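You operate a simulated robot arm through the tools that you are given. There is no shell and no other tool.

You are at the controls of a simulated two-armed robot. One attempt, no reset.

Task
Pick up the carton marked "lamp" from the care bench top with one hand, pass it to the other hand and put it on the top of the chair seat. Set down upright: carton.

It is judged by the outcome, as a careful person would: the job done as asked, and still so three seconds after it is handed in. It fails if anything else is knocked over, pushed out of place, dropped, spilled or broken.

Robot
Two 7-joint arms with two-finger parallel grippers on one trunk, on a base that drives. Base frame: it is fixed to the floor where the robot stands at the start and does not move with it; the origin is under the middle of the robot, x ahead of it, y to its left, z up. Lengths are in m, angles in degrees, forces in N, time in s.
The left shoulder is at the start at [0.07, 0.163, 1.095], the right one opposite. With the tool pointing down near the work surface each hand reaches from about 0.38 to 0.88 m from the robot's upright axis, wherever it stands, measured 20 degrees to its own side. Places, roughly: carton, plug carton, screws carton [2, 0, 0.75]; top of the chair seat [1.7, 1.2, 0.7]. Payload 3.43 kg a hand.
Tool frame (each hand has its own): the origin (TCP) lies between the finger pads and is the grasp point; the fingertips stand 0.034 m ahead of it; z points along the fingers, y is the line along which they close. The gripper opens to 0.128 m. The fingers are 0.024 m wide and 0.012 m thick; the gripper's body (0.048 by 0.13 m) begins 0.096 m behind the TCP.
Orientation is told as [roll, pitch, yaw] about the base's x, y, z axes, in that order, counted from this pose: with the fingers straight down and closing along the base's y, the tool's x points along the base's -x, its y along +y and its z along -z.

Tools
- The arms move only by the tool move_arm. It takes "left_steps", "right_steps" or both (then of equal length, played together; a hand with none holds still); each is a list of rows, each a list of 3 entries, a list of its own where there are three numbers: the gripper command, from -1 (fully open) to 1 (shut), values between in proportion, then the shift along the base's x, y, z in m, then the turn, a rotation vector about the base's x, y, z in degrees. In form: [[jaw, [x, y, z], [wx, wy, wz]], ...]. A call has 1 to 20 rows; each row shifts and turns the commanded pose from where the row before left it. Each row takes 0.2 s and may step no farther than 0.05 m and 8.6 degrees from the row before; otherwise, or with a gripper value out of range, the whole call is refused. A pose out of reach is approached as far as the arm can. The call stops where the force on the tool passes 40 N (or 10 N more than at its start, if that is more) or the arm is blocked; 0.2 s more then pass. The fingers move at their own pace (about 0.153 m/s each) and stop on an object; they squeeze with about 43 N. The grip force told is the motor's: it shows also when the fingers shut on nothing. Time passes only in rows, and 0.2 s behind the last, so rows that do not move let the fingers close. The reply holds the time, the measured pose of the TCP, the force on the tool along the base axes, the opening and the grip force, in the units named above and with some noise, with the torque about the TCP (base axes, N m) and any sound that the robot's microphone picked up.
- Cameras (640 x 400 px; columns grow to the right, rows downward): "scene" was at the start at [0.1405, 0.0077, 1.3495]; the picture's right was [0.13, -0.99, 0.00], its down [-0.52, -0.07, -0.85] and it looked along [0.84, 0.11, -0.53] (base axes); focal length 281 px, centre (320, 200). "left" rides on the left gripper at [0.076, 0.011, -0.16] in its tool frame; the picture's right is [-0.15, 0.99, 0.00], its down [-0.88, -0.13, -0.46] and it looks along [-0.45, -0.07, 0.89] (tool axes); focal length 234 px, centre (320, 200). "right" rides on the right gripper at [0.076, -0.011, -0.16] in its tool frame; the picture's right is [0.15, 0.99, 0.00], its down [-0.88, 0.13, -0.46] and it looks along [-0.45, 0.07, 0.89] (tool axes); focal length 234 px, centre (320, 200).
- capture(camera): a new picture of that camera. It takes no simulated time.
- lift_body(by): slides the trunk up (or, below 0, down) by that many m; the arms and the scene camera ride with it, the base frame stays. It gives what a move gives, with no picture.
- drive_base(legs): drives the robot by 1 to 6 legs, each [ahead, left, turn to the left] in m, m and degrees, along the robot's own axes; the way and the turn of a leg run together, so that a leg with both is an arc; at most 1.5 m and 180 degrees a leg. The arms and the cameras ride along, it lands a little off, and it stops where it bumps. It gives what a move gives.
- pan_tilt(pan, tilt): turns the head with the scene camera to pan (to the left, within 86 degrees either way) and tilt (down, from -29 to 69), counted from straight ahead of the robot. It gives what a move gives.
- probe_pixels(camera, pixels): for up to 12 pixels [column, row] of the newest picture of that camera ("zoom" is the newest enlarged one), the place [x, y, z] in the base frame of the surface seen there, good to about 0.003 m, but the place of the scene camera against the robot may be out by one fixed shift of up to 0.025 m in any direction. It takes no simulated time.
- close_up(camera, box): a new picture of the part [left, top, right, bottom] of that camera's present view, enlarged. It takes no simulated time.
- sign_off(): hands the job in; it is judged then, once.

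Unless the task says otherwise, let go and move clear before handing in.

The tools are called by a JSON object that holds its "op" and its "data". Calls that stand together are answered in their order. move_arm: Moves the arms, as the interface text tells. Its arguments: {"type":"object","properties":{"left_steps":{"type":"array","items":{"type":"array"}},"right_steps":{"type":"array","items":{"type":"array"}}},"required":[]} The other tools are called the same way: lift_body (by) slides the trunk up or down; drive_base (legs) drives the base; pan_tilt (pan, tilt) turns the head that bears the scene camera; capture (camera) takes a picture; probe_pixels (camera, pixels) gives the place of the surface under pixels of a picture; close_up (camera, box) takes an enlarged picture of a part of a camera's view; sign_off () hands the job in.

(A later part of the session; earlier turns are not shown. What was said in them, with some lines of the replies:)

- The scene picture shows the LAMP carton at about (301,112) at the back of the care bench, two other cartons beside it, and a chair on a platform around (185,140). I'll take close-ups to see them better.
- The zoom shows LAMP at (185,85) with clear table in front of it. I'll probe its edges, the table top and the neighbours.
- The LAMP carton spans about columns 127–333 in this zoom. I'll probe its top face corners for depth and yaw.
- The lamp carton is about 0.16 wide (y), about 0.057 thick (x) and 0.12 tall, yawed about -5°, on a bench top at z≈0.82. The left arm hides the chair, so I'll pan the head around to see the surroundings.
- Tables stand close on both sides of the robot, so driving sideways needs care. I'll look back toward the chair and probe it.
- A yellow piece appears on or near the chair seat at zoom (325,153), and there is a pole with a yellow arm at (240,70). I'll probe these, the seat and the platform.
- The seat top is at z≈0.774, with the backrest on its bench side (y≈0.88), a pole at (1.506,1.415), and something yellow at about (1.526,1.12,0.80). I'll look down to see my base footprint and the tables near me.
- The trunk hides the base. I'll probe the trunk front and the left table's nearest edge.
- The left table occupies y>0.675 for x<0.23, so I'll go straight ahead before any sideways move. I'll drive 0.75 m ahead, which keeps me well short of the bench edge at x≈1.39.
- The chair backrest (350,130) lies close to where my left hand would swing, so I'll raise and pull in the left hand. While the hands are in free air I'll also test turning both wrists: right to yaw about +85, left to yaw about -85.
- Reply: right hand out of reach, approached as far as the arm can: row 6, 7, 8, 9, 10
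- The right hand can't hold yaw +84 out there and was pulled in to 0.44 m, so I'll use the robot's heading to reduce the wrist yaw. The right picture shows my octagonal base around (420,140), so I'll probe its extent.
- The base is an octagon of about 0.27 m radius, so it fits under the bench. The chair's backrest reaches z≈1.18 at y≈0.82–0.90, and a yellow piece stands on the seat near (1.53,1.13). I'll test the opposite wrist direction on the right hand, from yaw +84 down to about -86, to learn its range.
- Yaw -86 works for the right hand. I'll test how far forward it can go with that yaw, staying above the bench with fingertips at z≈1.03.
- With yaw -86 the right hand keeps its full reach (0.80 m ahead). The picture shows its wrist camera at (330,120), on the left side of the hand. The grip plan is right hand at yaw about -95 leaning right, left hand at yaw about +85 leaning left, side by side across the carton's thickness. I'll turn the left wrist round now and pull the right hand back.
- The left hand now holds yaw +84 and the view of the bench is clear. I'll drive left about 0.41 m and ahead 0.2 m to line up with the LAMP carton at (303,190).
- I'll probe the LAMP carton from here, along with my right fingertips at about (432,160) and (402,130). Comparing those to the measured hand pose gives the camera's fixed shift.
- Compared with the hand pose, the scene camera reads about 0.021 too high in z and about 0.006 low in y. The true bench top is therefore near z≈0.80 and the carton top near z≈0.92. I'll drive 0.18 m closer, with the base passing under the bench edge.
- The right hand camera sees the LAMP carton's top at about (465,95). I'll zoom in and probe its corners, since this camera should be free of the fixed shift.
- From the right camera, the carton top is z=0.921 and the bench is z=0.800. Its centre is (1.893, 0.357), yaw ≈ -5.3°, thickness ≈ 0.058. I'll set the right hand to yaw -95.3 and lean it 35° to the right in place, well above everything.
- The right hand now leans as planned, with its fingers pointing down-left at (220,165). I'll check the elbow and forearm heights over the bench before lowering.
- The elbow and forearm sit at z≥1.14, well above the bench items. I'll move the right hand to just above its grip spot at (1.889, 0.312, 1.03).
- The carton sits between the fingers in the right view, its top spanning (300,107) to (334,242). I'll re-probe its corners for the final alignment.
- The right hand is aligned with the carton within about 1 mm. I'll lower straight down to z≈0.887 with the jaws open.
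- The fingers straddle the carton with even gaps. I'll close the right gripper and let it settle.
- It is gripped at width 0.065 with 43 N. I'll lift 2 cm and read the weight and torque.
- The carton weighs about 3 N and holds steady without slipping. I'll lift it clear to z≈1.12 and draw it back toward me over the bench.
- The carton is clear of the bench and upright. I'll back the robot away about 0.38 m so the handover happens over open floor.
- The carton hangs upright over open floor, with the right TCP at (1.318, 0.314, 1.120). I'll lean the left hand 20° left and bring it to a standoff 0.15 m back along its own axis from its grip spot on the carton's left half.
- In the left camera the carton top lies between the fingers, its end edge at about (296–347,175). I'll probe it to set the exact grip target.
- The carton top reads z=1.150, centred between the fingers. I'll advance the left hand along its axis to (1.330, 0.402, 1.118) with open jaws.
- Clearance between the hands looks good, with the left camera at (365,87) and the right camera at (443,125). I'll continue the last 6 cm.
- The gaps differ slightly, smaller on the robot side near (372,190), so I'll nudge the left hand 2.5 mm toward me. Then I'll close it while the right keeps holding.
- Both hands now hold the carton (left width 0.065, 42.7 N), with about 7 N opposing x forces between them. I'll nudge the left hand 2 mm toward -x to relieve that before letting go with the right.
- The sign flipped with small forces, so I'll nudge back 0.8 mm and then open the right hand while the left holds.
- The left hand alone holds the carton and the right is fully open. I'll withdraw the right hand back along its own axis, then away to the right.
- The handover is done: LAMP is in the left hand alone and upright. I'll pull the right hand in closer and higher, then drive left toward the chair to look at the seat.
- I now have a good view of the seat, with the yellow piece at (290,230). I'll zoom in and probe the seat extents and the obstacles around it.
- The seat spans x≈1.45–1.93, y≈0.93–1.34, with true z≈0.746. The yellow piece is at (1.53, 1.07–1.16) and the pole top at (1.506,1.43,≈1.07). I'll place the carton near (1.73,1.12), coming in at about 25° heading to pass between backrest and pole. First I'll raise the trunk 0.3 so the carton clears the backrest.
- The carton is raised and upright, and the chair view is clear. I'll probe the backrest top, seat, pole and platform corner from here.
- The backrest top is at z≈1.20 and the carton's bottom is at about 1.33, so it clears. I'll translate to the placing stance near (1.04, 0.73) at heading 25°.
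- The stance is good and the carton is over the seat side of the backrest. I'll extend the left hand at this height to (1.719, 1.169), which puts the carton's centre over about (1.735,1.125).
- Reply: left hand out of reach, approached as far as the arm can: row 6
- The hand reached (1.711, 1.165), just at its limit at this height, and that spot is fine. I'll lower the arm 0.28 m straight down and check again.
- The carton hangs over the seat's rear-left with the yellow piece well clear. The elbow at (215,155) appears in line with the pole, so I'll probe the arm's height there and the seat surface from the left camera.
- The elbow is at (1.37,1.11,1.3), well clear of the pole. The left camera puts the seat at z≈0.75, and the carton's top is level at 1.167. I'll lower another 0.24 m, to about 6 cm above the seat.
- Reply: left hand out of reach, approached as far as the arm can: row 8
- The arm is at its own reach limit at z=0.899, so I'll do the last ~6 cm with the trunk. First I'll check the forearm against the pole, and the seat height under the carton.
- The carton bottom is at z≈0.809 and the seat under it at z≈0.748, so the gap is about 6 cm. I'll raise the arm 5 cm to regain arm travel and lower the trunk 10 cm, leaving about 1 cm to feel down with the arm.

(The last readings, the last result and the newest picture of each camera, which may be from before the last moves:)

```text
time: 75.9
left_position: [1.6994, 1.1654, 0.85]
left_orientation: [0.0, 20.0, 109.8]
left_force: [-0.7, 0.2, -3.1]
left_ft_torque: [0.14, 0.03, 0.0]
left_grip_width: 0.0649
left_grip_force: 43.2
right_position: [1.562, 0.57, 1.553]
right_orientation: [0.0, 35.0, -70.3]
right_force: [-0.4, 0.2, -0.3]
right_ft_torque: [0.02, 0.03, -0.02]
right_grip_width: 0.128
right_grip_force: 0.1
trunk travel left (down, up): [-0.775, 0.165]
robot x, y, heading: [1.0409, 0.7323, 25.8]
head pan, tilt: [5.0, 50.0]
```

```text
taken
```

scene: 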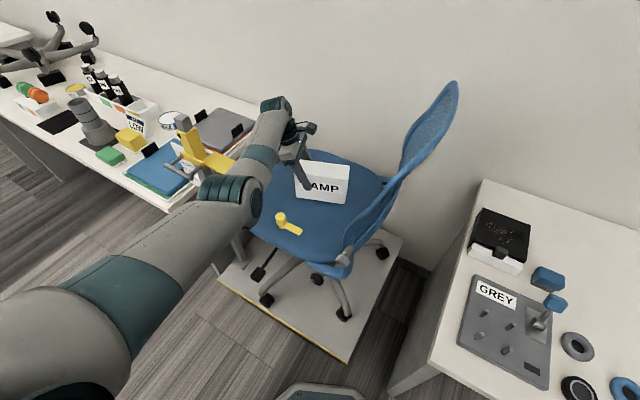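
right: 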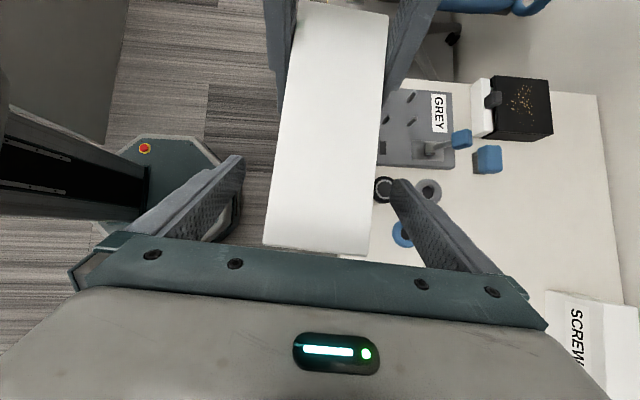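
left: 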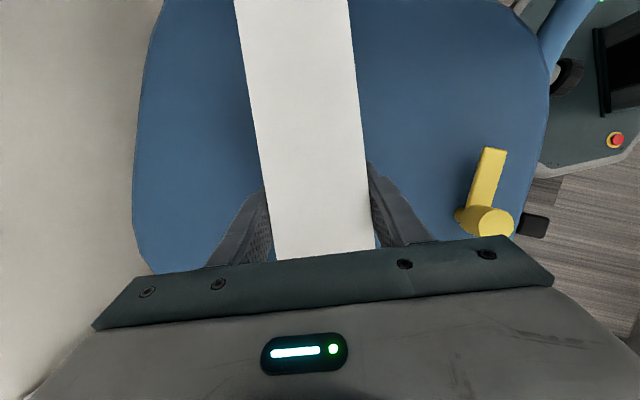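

About 1.2 cm remains. I'll feel down in 2–3 mm rows and watch the vertical force.

{"op": "move_arm", "data": {"left_steps": [[1, [0, 0, -0.003], [0, 0, 0]], [1, [0, 0, -0.003], [0, 0, 0]], [1, [0, 0, -0.002], [0, 0, 0]], [1, [0, 0, 0], [0, 0, 0]]]}}

```text
time: 76.9
left_position: [1.6995, 1.1645, 0.8414]
left_orientation: [0.1, 20.0, 109.9]
left_force: [-0.9, -0.9, -2.5]
left_ft_torque: [0.14, 0.04, -0.02]
left_grip_width: 0.0645
left_grip_force: 43.0
right_position: [1.5628, 0.5692, 1.5523]
right_orientation: [0.0, 35.0, -70.1]
right_force: [-0.5, 0.2, 0.6]
right_ft_torque: [-0.01, -0.01, -0.03]
right_grip_width: 0.1281
right_grip_force: 0.1
trunk travel left (down, up): [-0.775, 0.165]
robot x, y, heading: [1.0441, 0.736, 25.5]
head pan, tilt: [5.0, 50.0]
```

No contact yet (Fz ≈ -2.5 N, just the carton's weight). I'll continue in 1.5 mm steps.

{"op": "move_arm", "data": {"left_steps": [[1, [0, 0, -0.0015], [0, 0, 0]], [1, [0, 0, -0.0015], [0, 0, 0]], [1, [0, 0, 0], [0, 0, 0]]]}}

{"op": "probe_pixels", "data": {"camera": "left", "pixels": [[300, 200], [290, 30], [250, 100], [360, 100], [400, 150], [230, 180], [240, 30], [370, 40]]}}

```text
time: 77.7
left_position: [1.6997, 1.1645, 0.839]
left_orientation: [0.0, 20.0, 109.8]
left_force: [0.1, -0.6, -3.1]
left_ft_torque: [0.16, 0.08, -0.01]
left_grip_width: 0.0646
left_grip_force: 43.4
right_position: [1.5625, 0.5702, 1.5527]
right_orientation: [-0.2, 35.0, -70.0]
right_force: [0.3, -0.6, 0.2]
right_ft_torque: [-0.01, 0.0, -0.03]
right_grip_width: 0.128
right_grip_force: 0.1
trunk travel left (down, up): [-0.775, 0.165]
robot x, y, heading: [1.0395, 0.7358, 25.5]
head pan, tilt: [5.0, 50.0]
```

```text
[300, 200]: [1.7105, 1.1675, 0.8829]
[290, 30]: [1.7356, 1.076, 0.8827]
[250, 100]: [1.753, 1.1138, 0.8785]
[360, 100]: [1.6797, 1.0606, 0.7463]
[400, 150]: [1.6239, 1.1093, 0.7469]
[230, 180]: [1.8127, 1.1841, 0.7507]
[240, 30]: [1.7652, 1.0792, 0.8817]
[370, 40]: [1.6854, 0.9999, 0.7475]
```

By the last image the bottom should now be about 3–4 mm above the seat. I'll keep feeling down in 1 mm rows.

{"op": "move_arm", "data": {"left_steps": [[1, [0, 0, -0.001], [0, 0, 0]], [1, [0, 0, -0.001], [0, 0, 0]], [1, [0, 0, -0.001], [0, 0, 0]], [1, [0, 0, 0], [0, 0, 0]]]}}

```text
time: 78.7
left_position: [1.6996, 1.1637, 0.8371]
left_orientation: [-0.1, 20.0, 109.8]
left_force: [-0.4, -0.2, 0.2]
left_ft_torque: [-0.32, -0.16, -0.1]
left_grip_width: 0.0647
left_grip_force: 43.1
right_position: [1.5618, 0.569, 1.5532]
right_orientation: [0.1, 35.0, -70.1]
right_force: [-0.2, -0.1, -0.1]
right_ft_torque: [-0.01, -0.01, -0.01]
right_grip_width: 0.1281
right_grip_force: 0.2
trunk travel left (down, up): [-0.775, 0.165]
robot x, y, heading: [1.041, 0.739, 25.7]
head pan, tilt: [5.0, 50.0]
```

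Contact: Fz went from -3 to about 0 N, and the torque shows the far right bottom corner touching first. I'll press down 1–2 mm more so the base beds in evenly before letting go.

{"op": "move_arm", "data": {"left_steps": [[1, [0, 0, -0.001], [0, 0, 0]], [1, [0, 0, -0.0005], [0, 0, 0]], [1, [0, 0, 0], [0, 0, 0]]]}}

{"op": "capture", "data": {"camera": "scene"}}

{"op": "close_up", "data": {"camera": "scene", "box": [240, 90, 432, 210]}}

```text
time: 79.5
left_position: [1.7, 1.1654, 0.837]
left_orientation: [-0.1, 20.0, 109.7]
left_force: [-4.1, 2.0, 11.3]
left_ft_torque: [-1.53, 0.18, -0.48]
left_grip_width: 0.0646
left_grip_force: 42.9
right_position: [1.5598, 0.5688, 1.5539]
right_orientation: [0.1, 35.1, -70.1]
right_force: [-0.1, 0.0, -0.5]
right_ft_torque: [0.01, -0.02, 0.02]
right_grip_width: 0.128
right_grip_force: 0.0
trunk travel left (down, up): [-0.775, 0.165]
robot x, y, heading: [1.0418, 0.7349, 25.7]
head pan, tilt: [5.0, 50.0]
```

```text
taken
```

scene: 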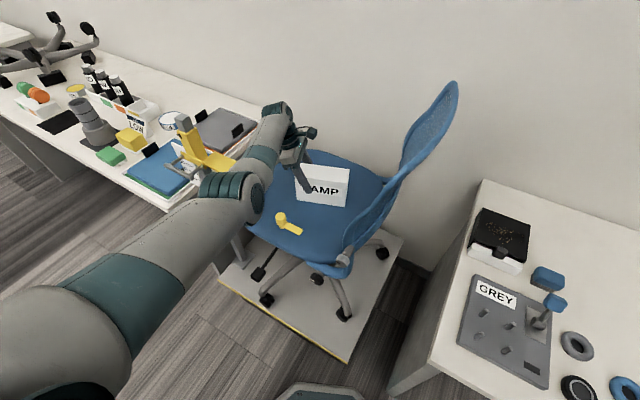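

```text
3.33 times, centred on (336, 150) of scene
```

zoom: 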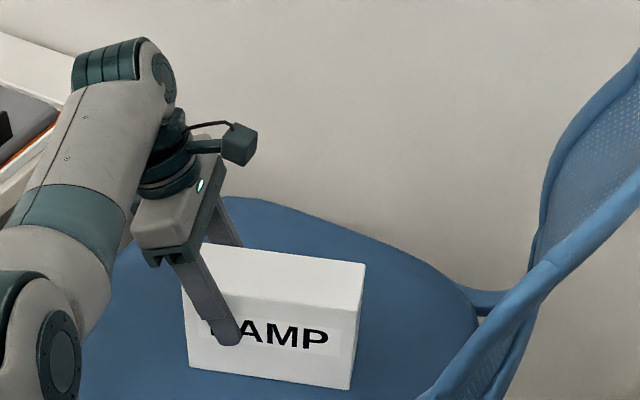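

The force is now 11 N up with a torque of -1.5 N·m, so only the right end bears. I'll rotate the hand about 0.6° to bed the base evenly on the seat.

{"op": "move_arm", "data": {"left_steps": [[1, [0, 0, 0], [-0.35, -0.126, 0]], [1, [0, 0, 0], [-0.3, -0.108, 0]], [1, [0, 0, 0], [0, 0, 0]]]}}

```text
time: 80.3
left_position: [1.7, 1.1663, 0.8363]
left_orientation: [0.0, 20.7, 109.9]
left_force: [-2.2, 2.1, 7.4]
left_ft_torque: [0.7, 0.43, 0.01]
left_grip_width: 0.0645
left_grip_force: 42.9
right_position: [1.5607, 0.5693, 1.5538]
right_orientation: [0.0, 34.9, -70.1]
right_force: [-0.1, 0.0, -0.2]
right_ft_torque: [0.01, 0.0, -0.02]
right_grip_width: 0.1277
right_grip_force: 0.1
trunk travel left (down, up): [-0.775, 0.165]
robot x, y, heading: [1.0422, 0.7374, 25.2]
head pan, tilt: [5.0, 50.0]
```

The torque flipped sign to +0.7, so flat lies between. I'll rotate back 0.2° and ease up 0.5 mm.

{"op": "move_arm", "data": {"left_steps": [[1, [0, 0, 0], [0.17, 0.06, 0]], [1, [0, 0, 0.0004], [0, 0, 0]], [1, [0, 0, 0], [0, 0, 0]]]}}

```text
time: 81.1
left_position: [1.7005, 1.1652, 0.8364]
left_orientation: [0.1, 20.5, 109.8]
left_force: [1.2, 0.7, -0.1]
left_ft_torque: [0.32, -0.12, 0.01]
left_grip_width: 0.0646
left_grip_force: 42.9
right_position: [1.5628, 0.5684, 1.5538]
right_orientation: [0.0, 35.0, -70.1]
right_force: [-0.4, -0.4, -0.6]
right_ft_torque: [0.0, 0.01, -0.01]
right_grip_width: 0.128
right_grip_force: 0.1
trunk travel left (down, up): [-0.775, 0.165]
robot x, y, heading: [1.0438, 0.7394, 25.5]
head pan, tilt: [5.0, 50.0]
```

The load is near zero and the seat carries the carton. I'll open the left jaws gradually.

{"op": "move_arm", "data": {"left_steps": [[0.0, [0, 0, 0], [0, 0, 0]], [-0.15, [0, 0, 0], [0, 0, 0]], [-0.4, [0, 0, 0], [0, 0, 0]], [-0.8, [0, 0, 0], [0, 0, 0]], [-0.9, [0, 0, 0], [0, 0, 0]], [-0.9, [0, 0, 0], [0, 0, 0]]]}}

{"op": "capture", "data": {"camera": "left"}}

{"op": "close_up", "data": {"camera": "scene", "box": [240, 90, 432, 210]}}

```text
time: 82.5
left_position: [1.6993, 1.1647, 0.8371]
left_orientation: [0.0, 20.5, 109.8]
left_force: [0.2, 0.3, -0.3]
left_ft_torque: [0.0, 0.01, 0.0]
left_grip_width: 0.1216
left_grip_force: 0.2
right_position: [1.5617, 0.5674, 1.5538]
right_orientation: [0.0, 35.0, -70.1]
right_force: [-0.3, 0.3, 0.6]
right_ft_torque: [-0.04, 0.0, 0.0]
right_grip_width: 0.1279
right_grip_force: 0.1
trunk travel left (down, up): [-0.775, 0.165]
robot x, y, heading: [1.043, 0.7377, 25.4]
head pan, tilt: [5.0, 50.0]
```

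```text
taken
```

left: 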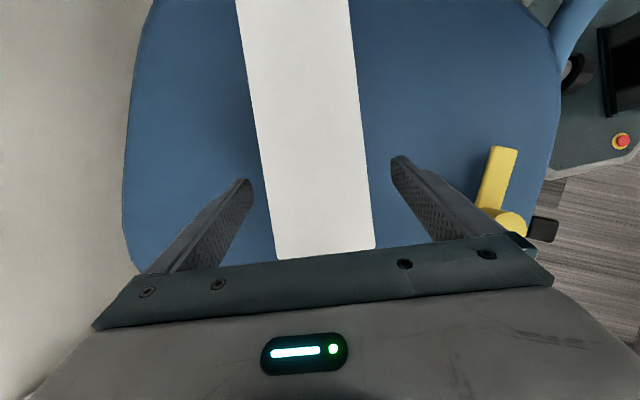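

```text
3.33 times, centred on (336, 150) of scene
```

zoom: 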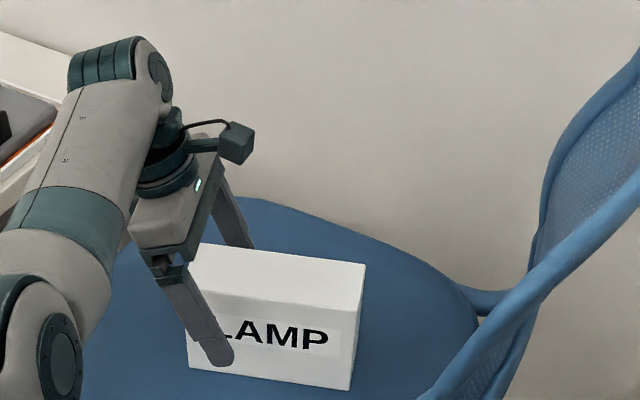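

The carton stands on its own on the seat with both jaws clear. I'll raise the left hand straight up 0.3 m between the faces, then look.

{"op": "move_arm", "data": {"left_steps": [[-0.9, [0, 0, 0.015], [0, 0, 0]], [-0.9, [0, 0, 0.025], [0, 0, 0]], [-0.9, [0, 0, 0.03], [0, 0, 0]], [-0.9, [0, 0, 0.04], [0, 0, 0]], [-0.9, [0, 0, 0.04], [0, 0, 0]], [-0.9, [0, 0, 0.04], [0, 0, 0]], [-0.9, [0, 0, 0.04], [0, 0, 0]], [-0.9, [0, 0, 0.04], [0, 0, 0]], [-0.9, [0, 0, 0.04], [0, 0, 0]], [-0.9, [0, 0, 0.04], [0, 0, 0]]]}}

{"op": "capture", "data": {"camera": "scene"}}

{"op": "capture", "data": {"camera": "left"}}

```text
time: 84.7
left_position: [1.6999, 1.1666, 1.1841]
left_orientation: [0.1, 20.5, 110.0]
left_force: [-0.8, 0.7, 0.4]
left_ft_torque: [0.03, -0.01, 0.02]
left_grip_width: 0.1215
left_grip_force: 0.0
right_position: [1.5606, 0.5694, 1.5541]
right_orientation: [0.0, 35.0, -70.1]
right_force: [-0.2, -0.1, 0.1]
right_ft_torque: [-0.03, 0.0, 0.0]
right_grip_width: 0.1279
right_grip_force: 0.1
trunk travel left (down, up): [-0.775, 0.165]
robot x, y, heading: [1.0406, 0.7367, 25.6]
head pan, tilt: [5.0, 50.0]
```

```text
taken
```

scene: 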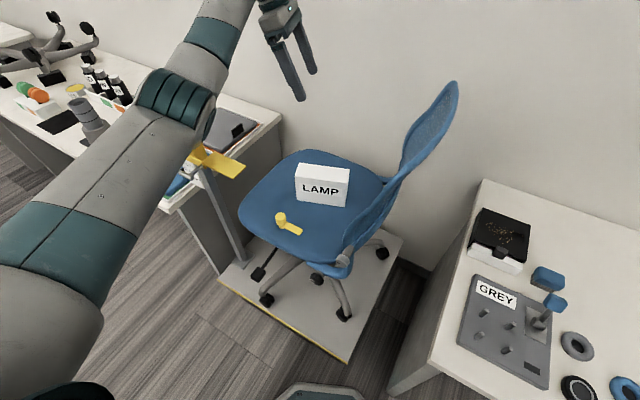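

```text
taken
```

left: 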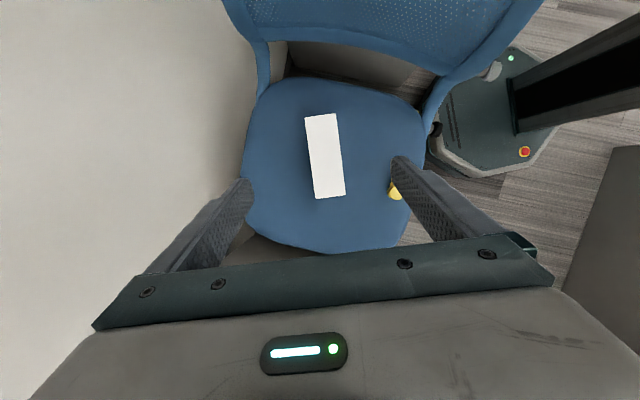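

The carton stands upright on the seat and the yellow piece hasn't moved. I'll check that its top is level, then raise and pull the left hand further back.

{"op": "probe_pixels", "data": {"camera": "left", "pixels": [[310, 120], [333, 118], [320, 193], [340, 190], [325, 155], [280, 150], [370, 150], [393, 190]]}}

{"op": "move_arm", "data": {"left_steps": [[-0.9, [0, 0, 0.04], [0, 0, 0]], [-0.9, [0, 0, 0.04], [0, 0, 0]], [-0.9, [0, 0, 0.04], [0, 0, 0]], [-0.9, [-0.03, -0.02, 0.02], [0, 0, 0]], [-0.9, [-0.03, -0.02, 0.02], [0, 0, 0]], [-0.9, [-0.03, -0.02, 0.02], [0, 0, 0]], [-0.9, [-0.03, -0.02, 0], [0, 0, 0]], [-0.9, [-0.03, -0.02, 0], [0, 0, 0]]]}}

{"op": "capture", "data": {"camera": "scene"}}

{"op": "close_up", "data": {"camera": "scene", "box": [220, 120, 460, 270]}}

```text
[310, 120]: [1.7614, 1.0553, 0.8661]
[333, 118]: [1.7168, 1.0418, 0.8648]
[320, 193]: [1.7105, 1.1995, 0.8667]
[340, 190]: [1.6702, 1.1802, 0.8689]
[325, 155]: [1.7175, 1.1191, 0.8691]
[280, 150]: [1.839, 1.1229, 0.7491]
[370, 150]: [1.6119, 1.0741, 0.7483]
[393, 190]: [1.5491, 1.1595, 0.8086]
```

```text
time: 86.5
left_position: [1.5512, 1.0654, 1.3679]
left_orientation: [0.0, 20.5, 109.9]
left_force: [-0.4, -1.1, -0.1]
left_ft_torque: [0.02, -0.02, 0.02]
left_grip_width: 0.1214
left_grip_force: 0.0
right_position: [1.56, 0.5678, 1.5549]
right_orientation: [0.2, 35.0, -70.1]
right_force: [-0.4, 0.1, -0.6]
right_ft_torque: [0.03, 0.01, -0.01]
right_grip_width: 0.1281
right_grip_force: 0.0
trunk travel left (down, up): [-0.775, 0.165]
robot x, y, heading: [1.0405, 0.7362, 25.8]
head pan, tilt: [5.0, 50.0]
```

```text
taken
```

scene: 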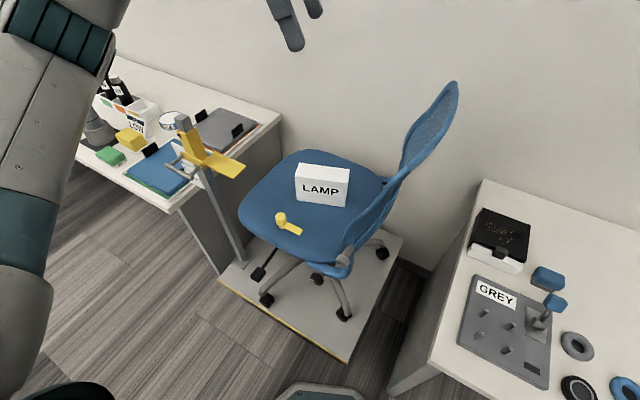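

```text
2.67 times, centred on (340, 195) of scene
```

zoom: 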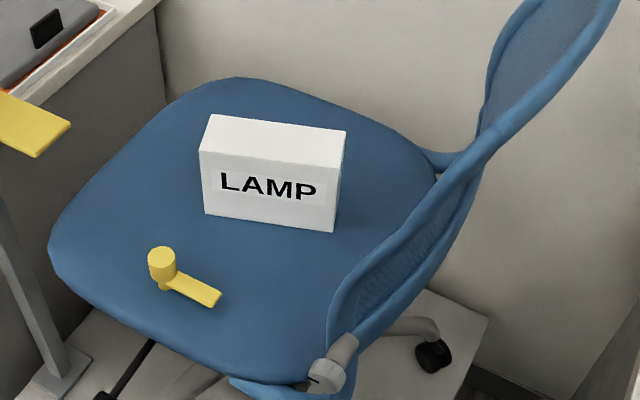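

The carton stands upright near the middle of the seat, its top level within 2–4 mm, with the hands clear. I'll take one last look at the bench to confirm nothing there was disturbed.

{"op": "pan_tilt", "data": {"pan": -45, "tilt": 40}}

{"op": "capture", "data": {"camera": "scene"}}

```text
time: 87.7
left_position: [1.5526, 1.0663, 1.3669]
left_orientation: [0.0, 20.5, 109.8]
left_force: [0.9, 0.4, -0.1]
left_ft_torque: [0.0, -0.02, 0.0]
left_grip_width: 0.1216
left_grip_force: 0.0
right_position: [1.562, 0.5692, 1.553]
right_orientation: [0.1, 35.0, -70.2]
right_force: [-0.3, -0.4, -0.4]
right_ft_torque: [-0.02, 0.01, 0.01]
right_grip_width: 0.1279
right_grip_force: 0.1
trunk travel left (down, up): [-0.775, 0.165]
robot x, y, heading: [1.043, 0.7379, 26.1]
head pan, tilt: [-45.0, 40.0]
```

```text
taken
```

scene: 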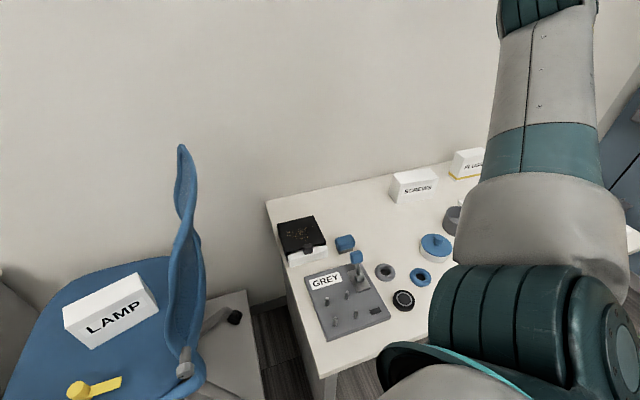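

The bench items (SCREWS, PLUGS, GREY and the small parts) are where they were, and the LAMP carton at (110,310) stands upright on the seat with both hands clear. I'm handing the job in.

{"op": "sign_off", "data": {}}

```text
The job is handed in.
```

The lamp carton is on the chair seat, standing upright near the middle. I picked it up from the care bench with the right hand, passed it to the left hand over open floor, and set it down with the left.

- **Carton:** after release its top measured level to within about 4 mm, and it had not moved in the later pictures. Both hands are open and well clear of it.
- **Surroundings:** the other cartons and small parts I could see on the bench look undisturbed. The robot's arm hid part of the bench in the last picture. The yellow piece already on the seat did not move.

The job has been handed in; no verdict has come back yet.
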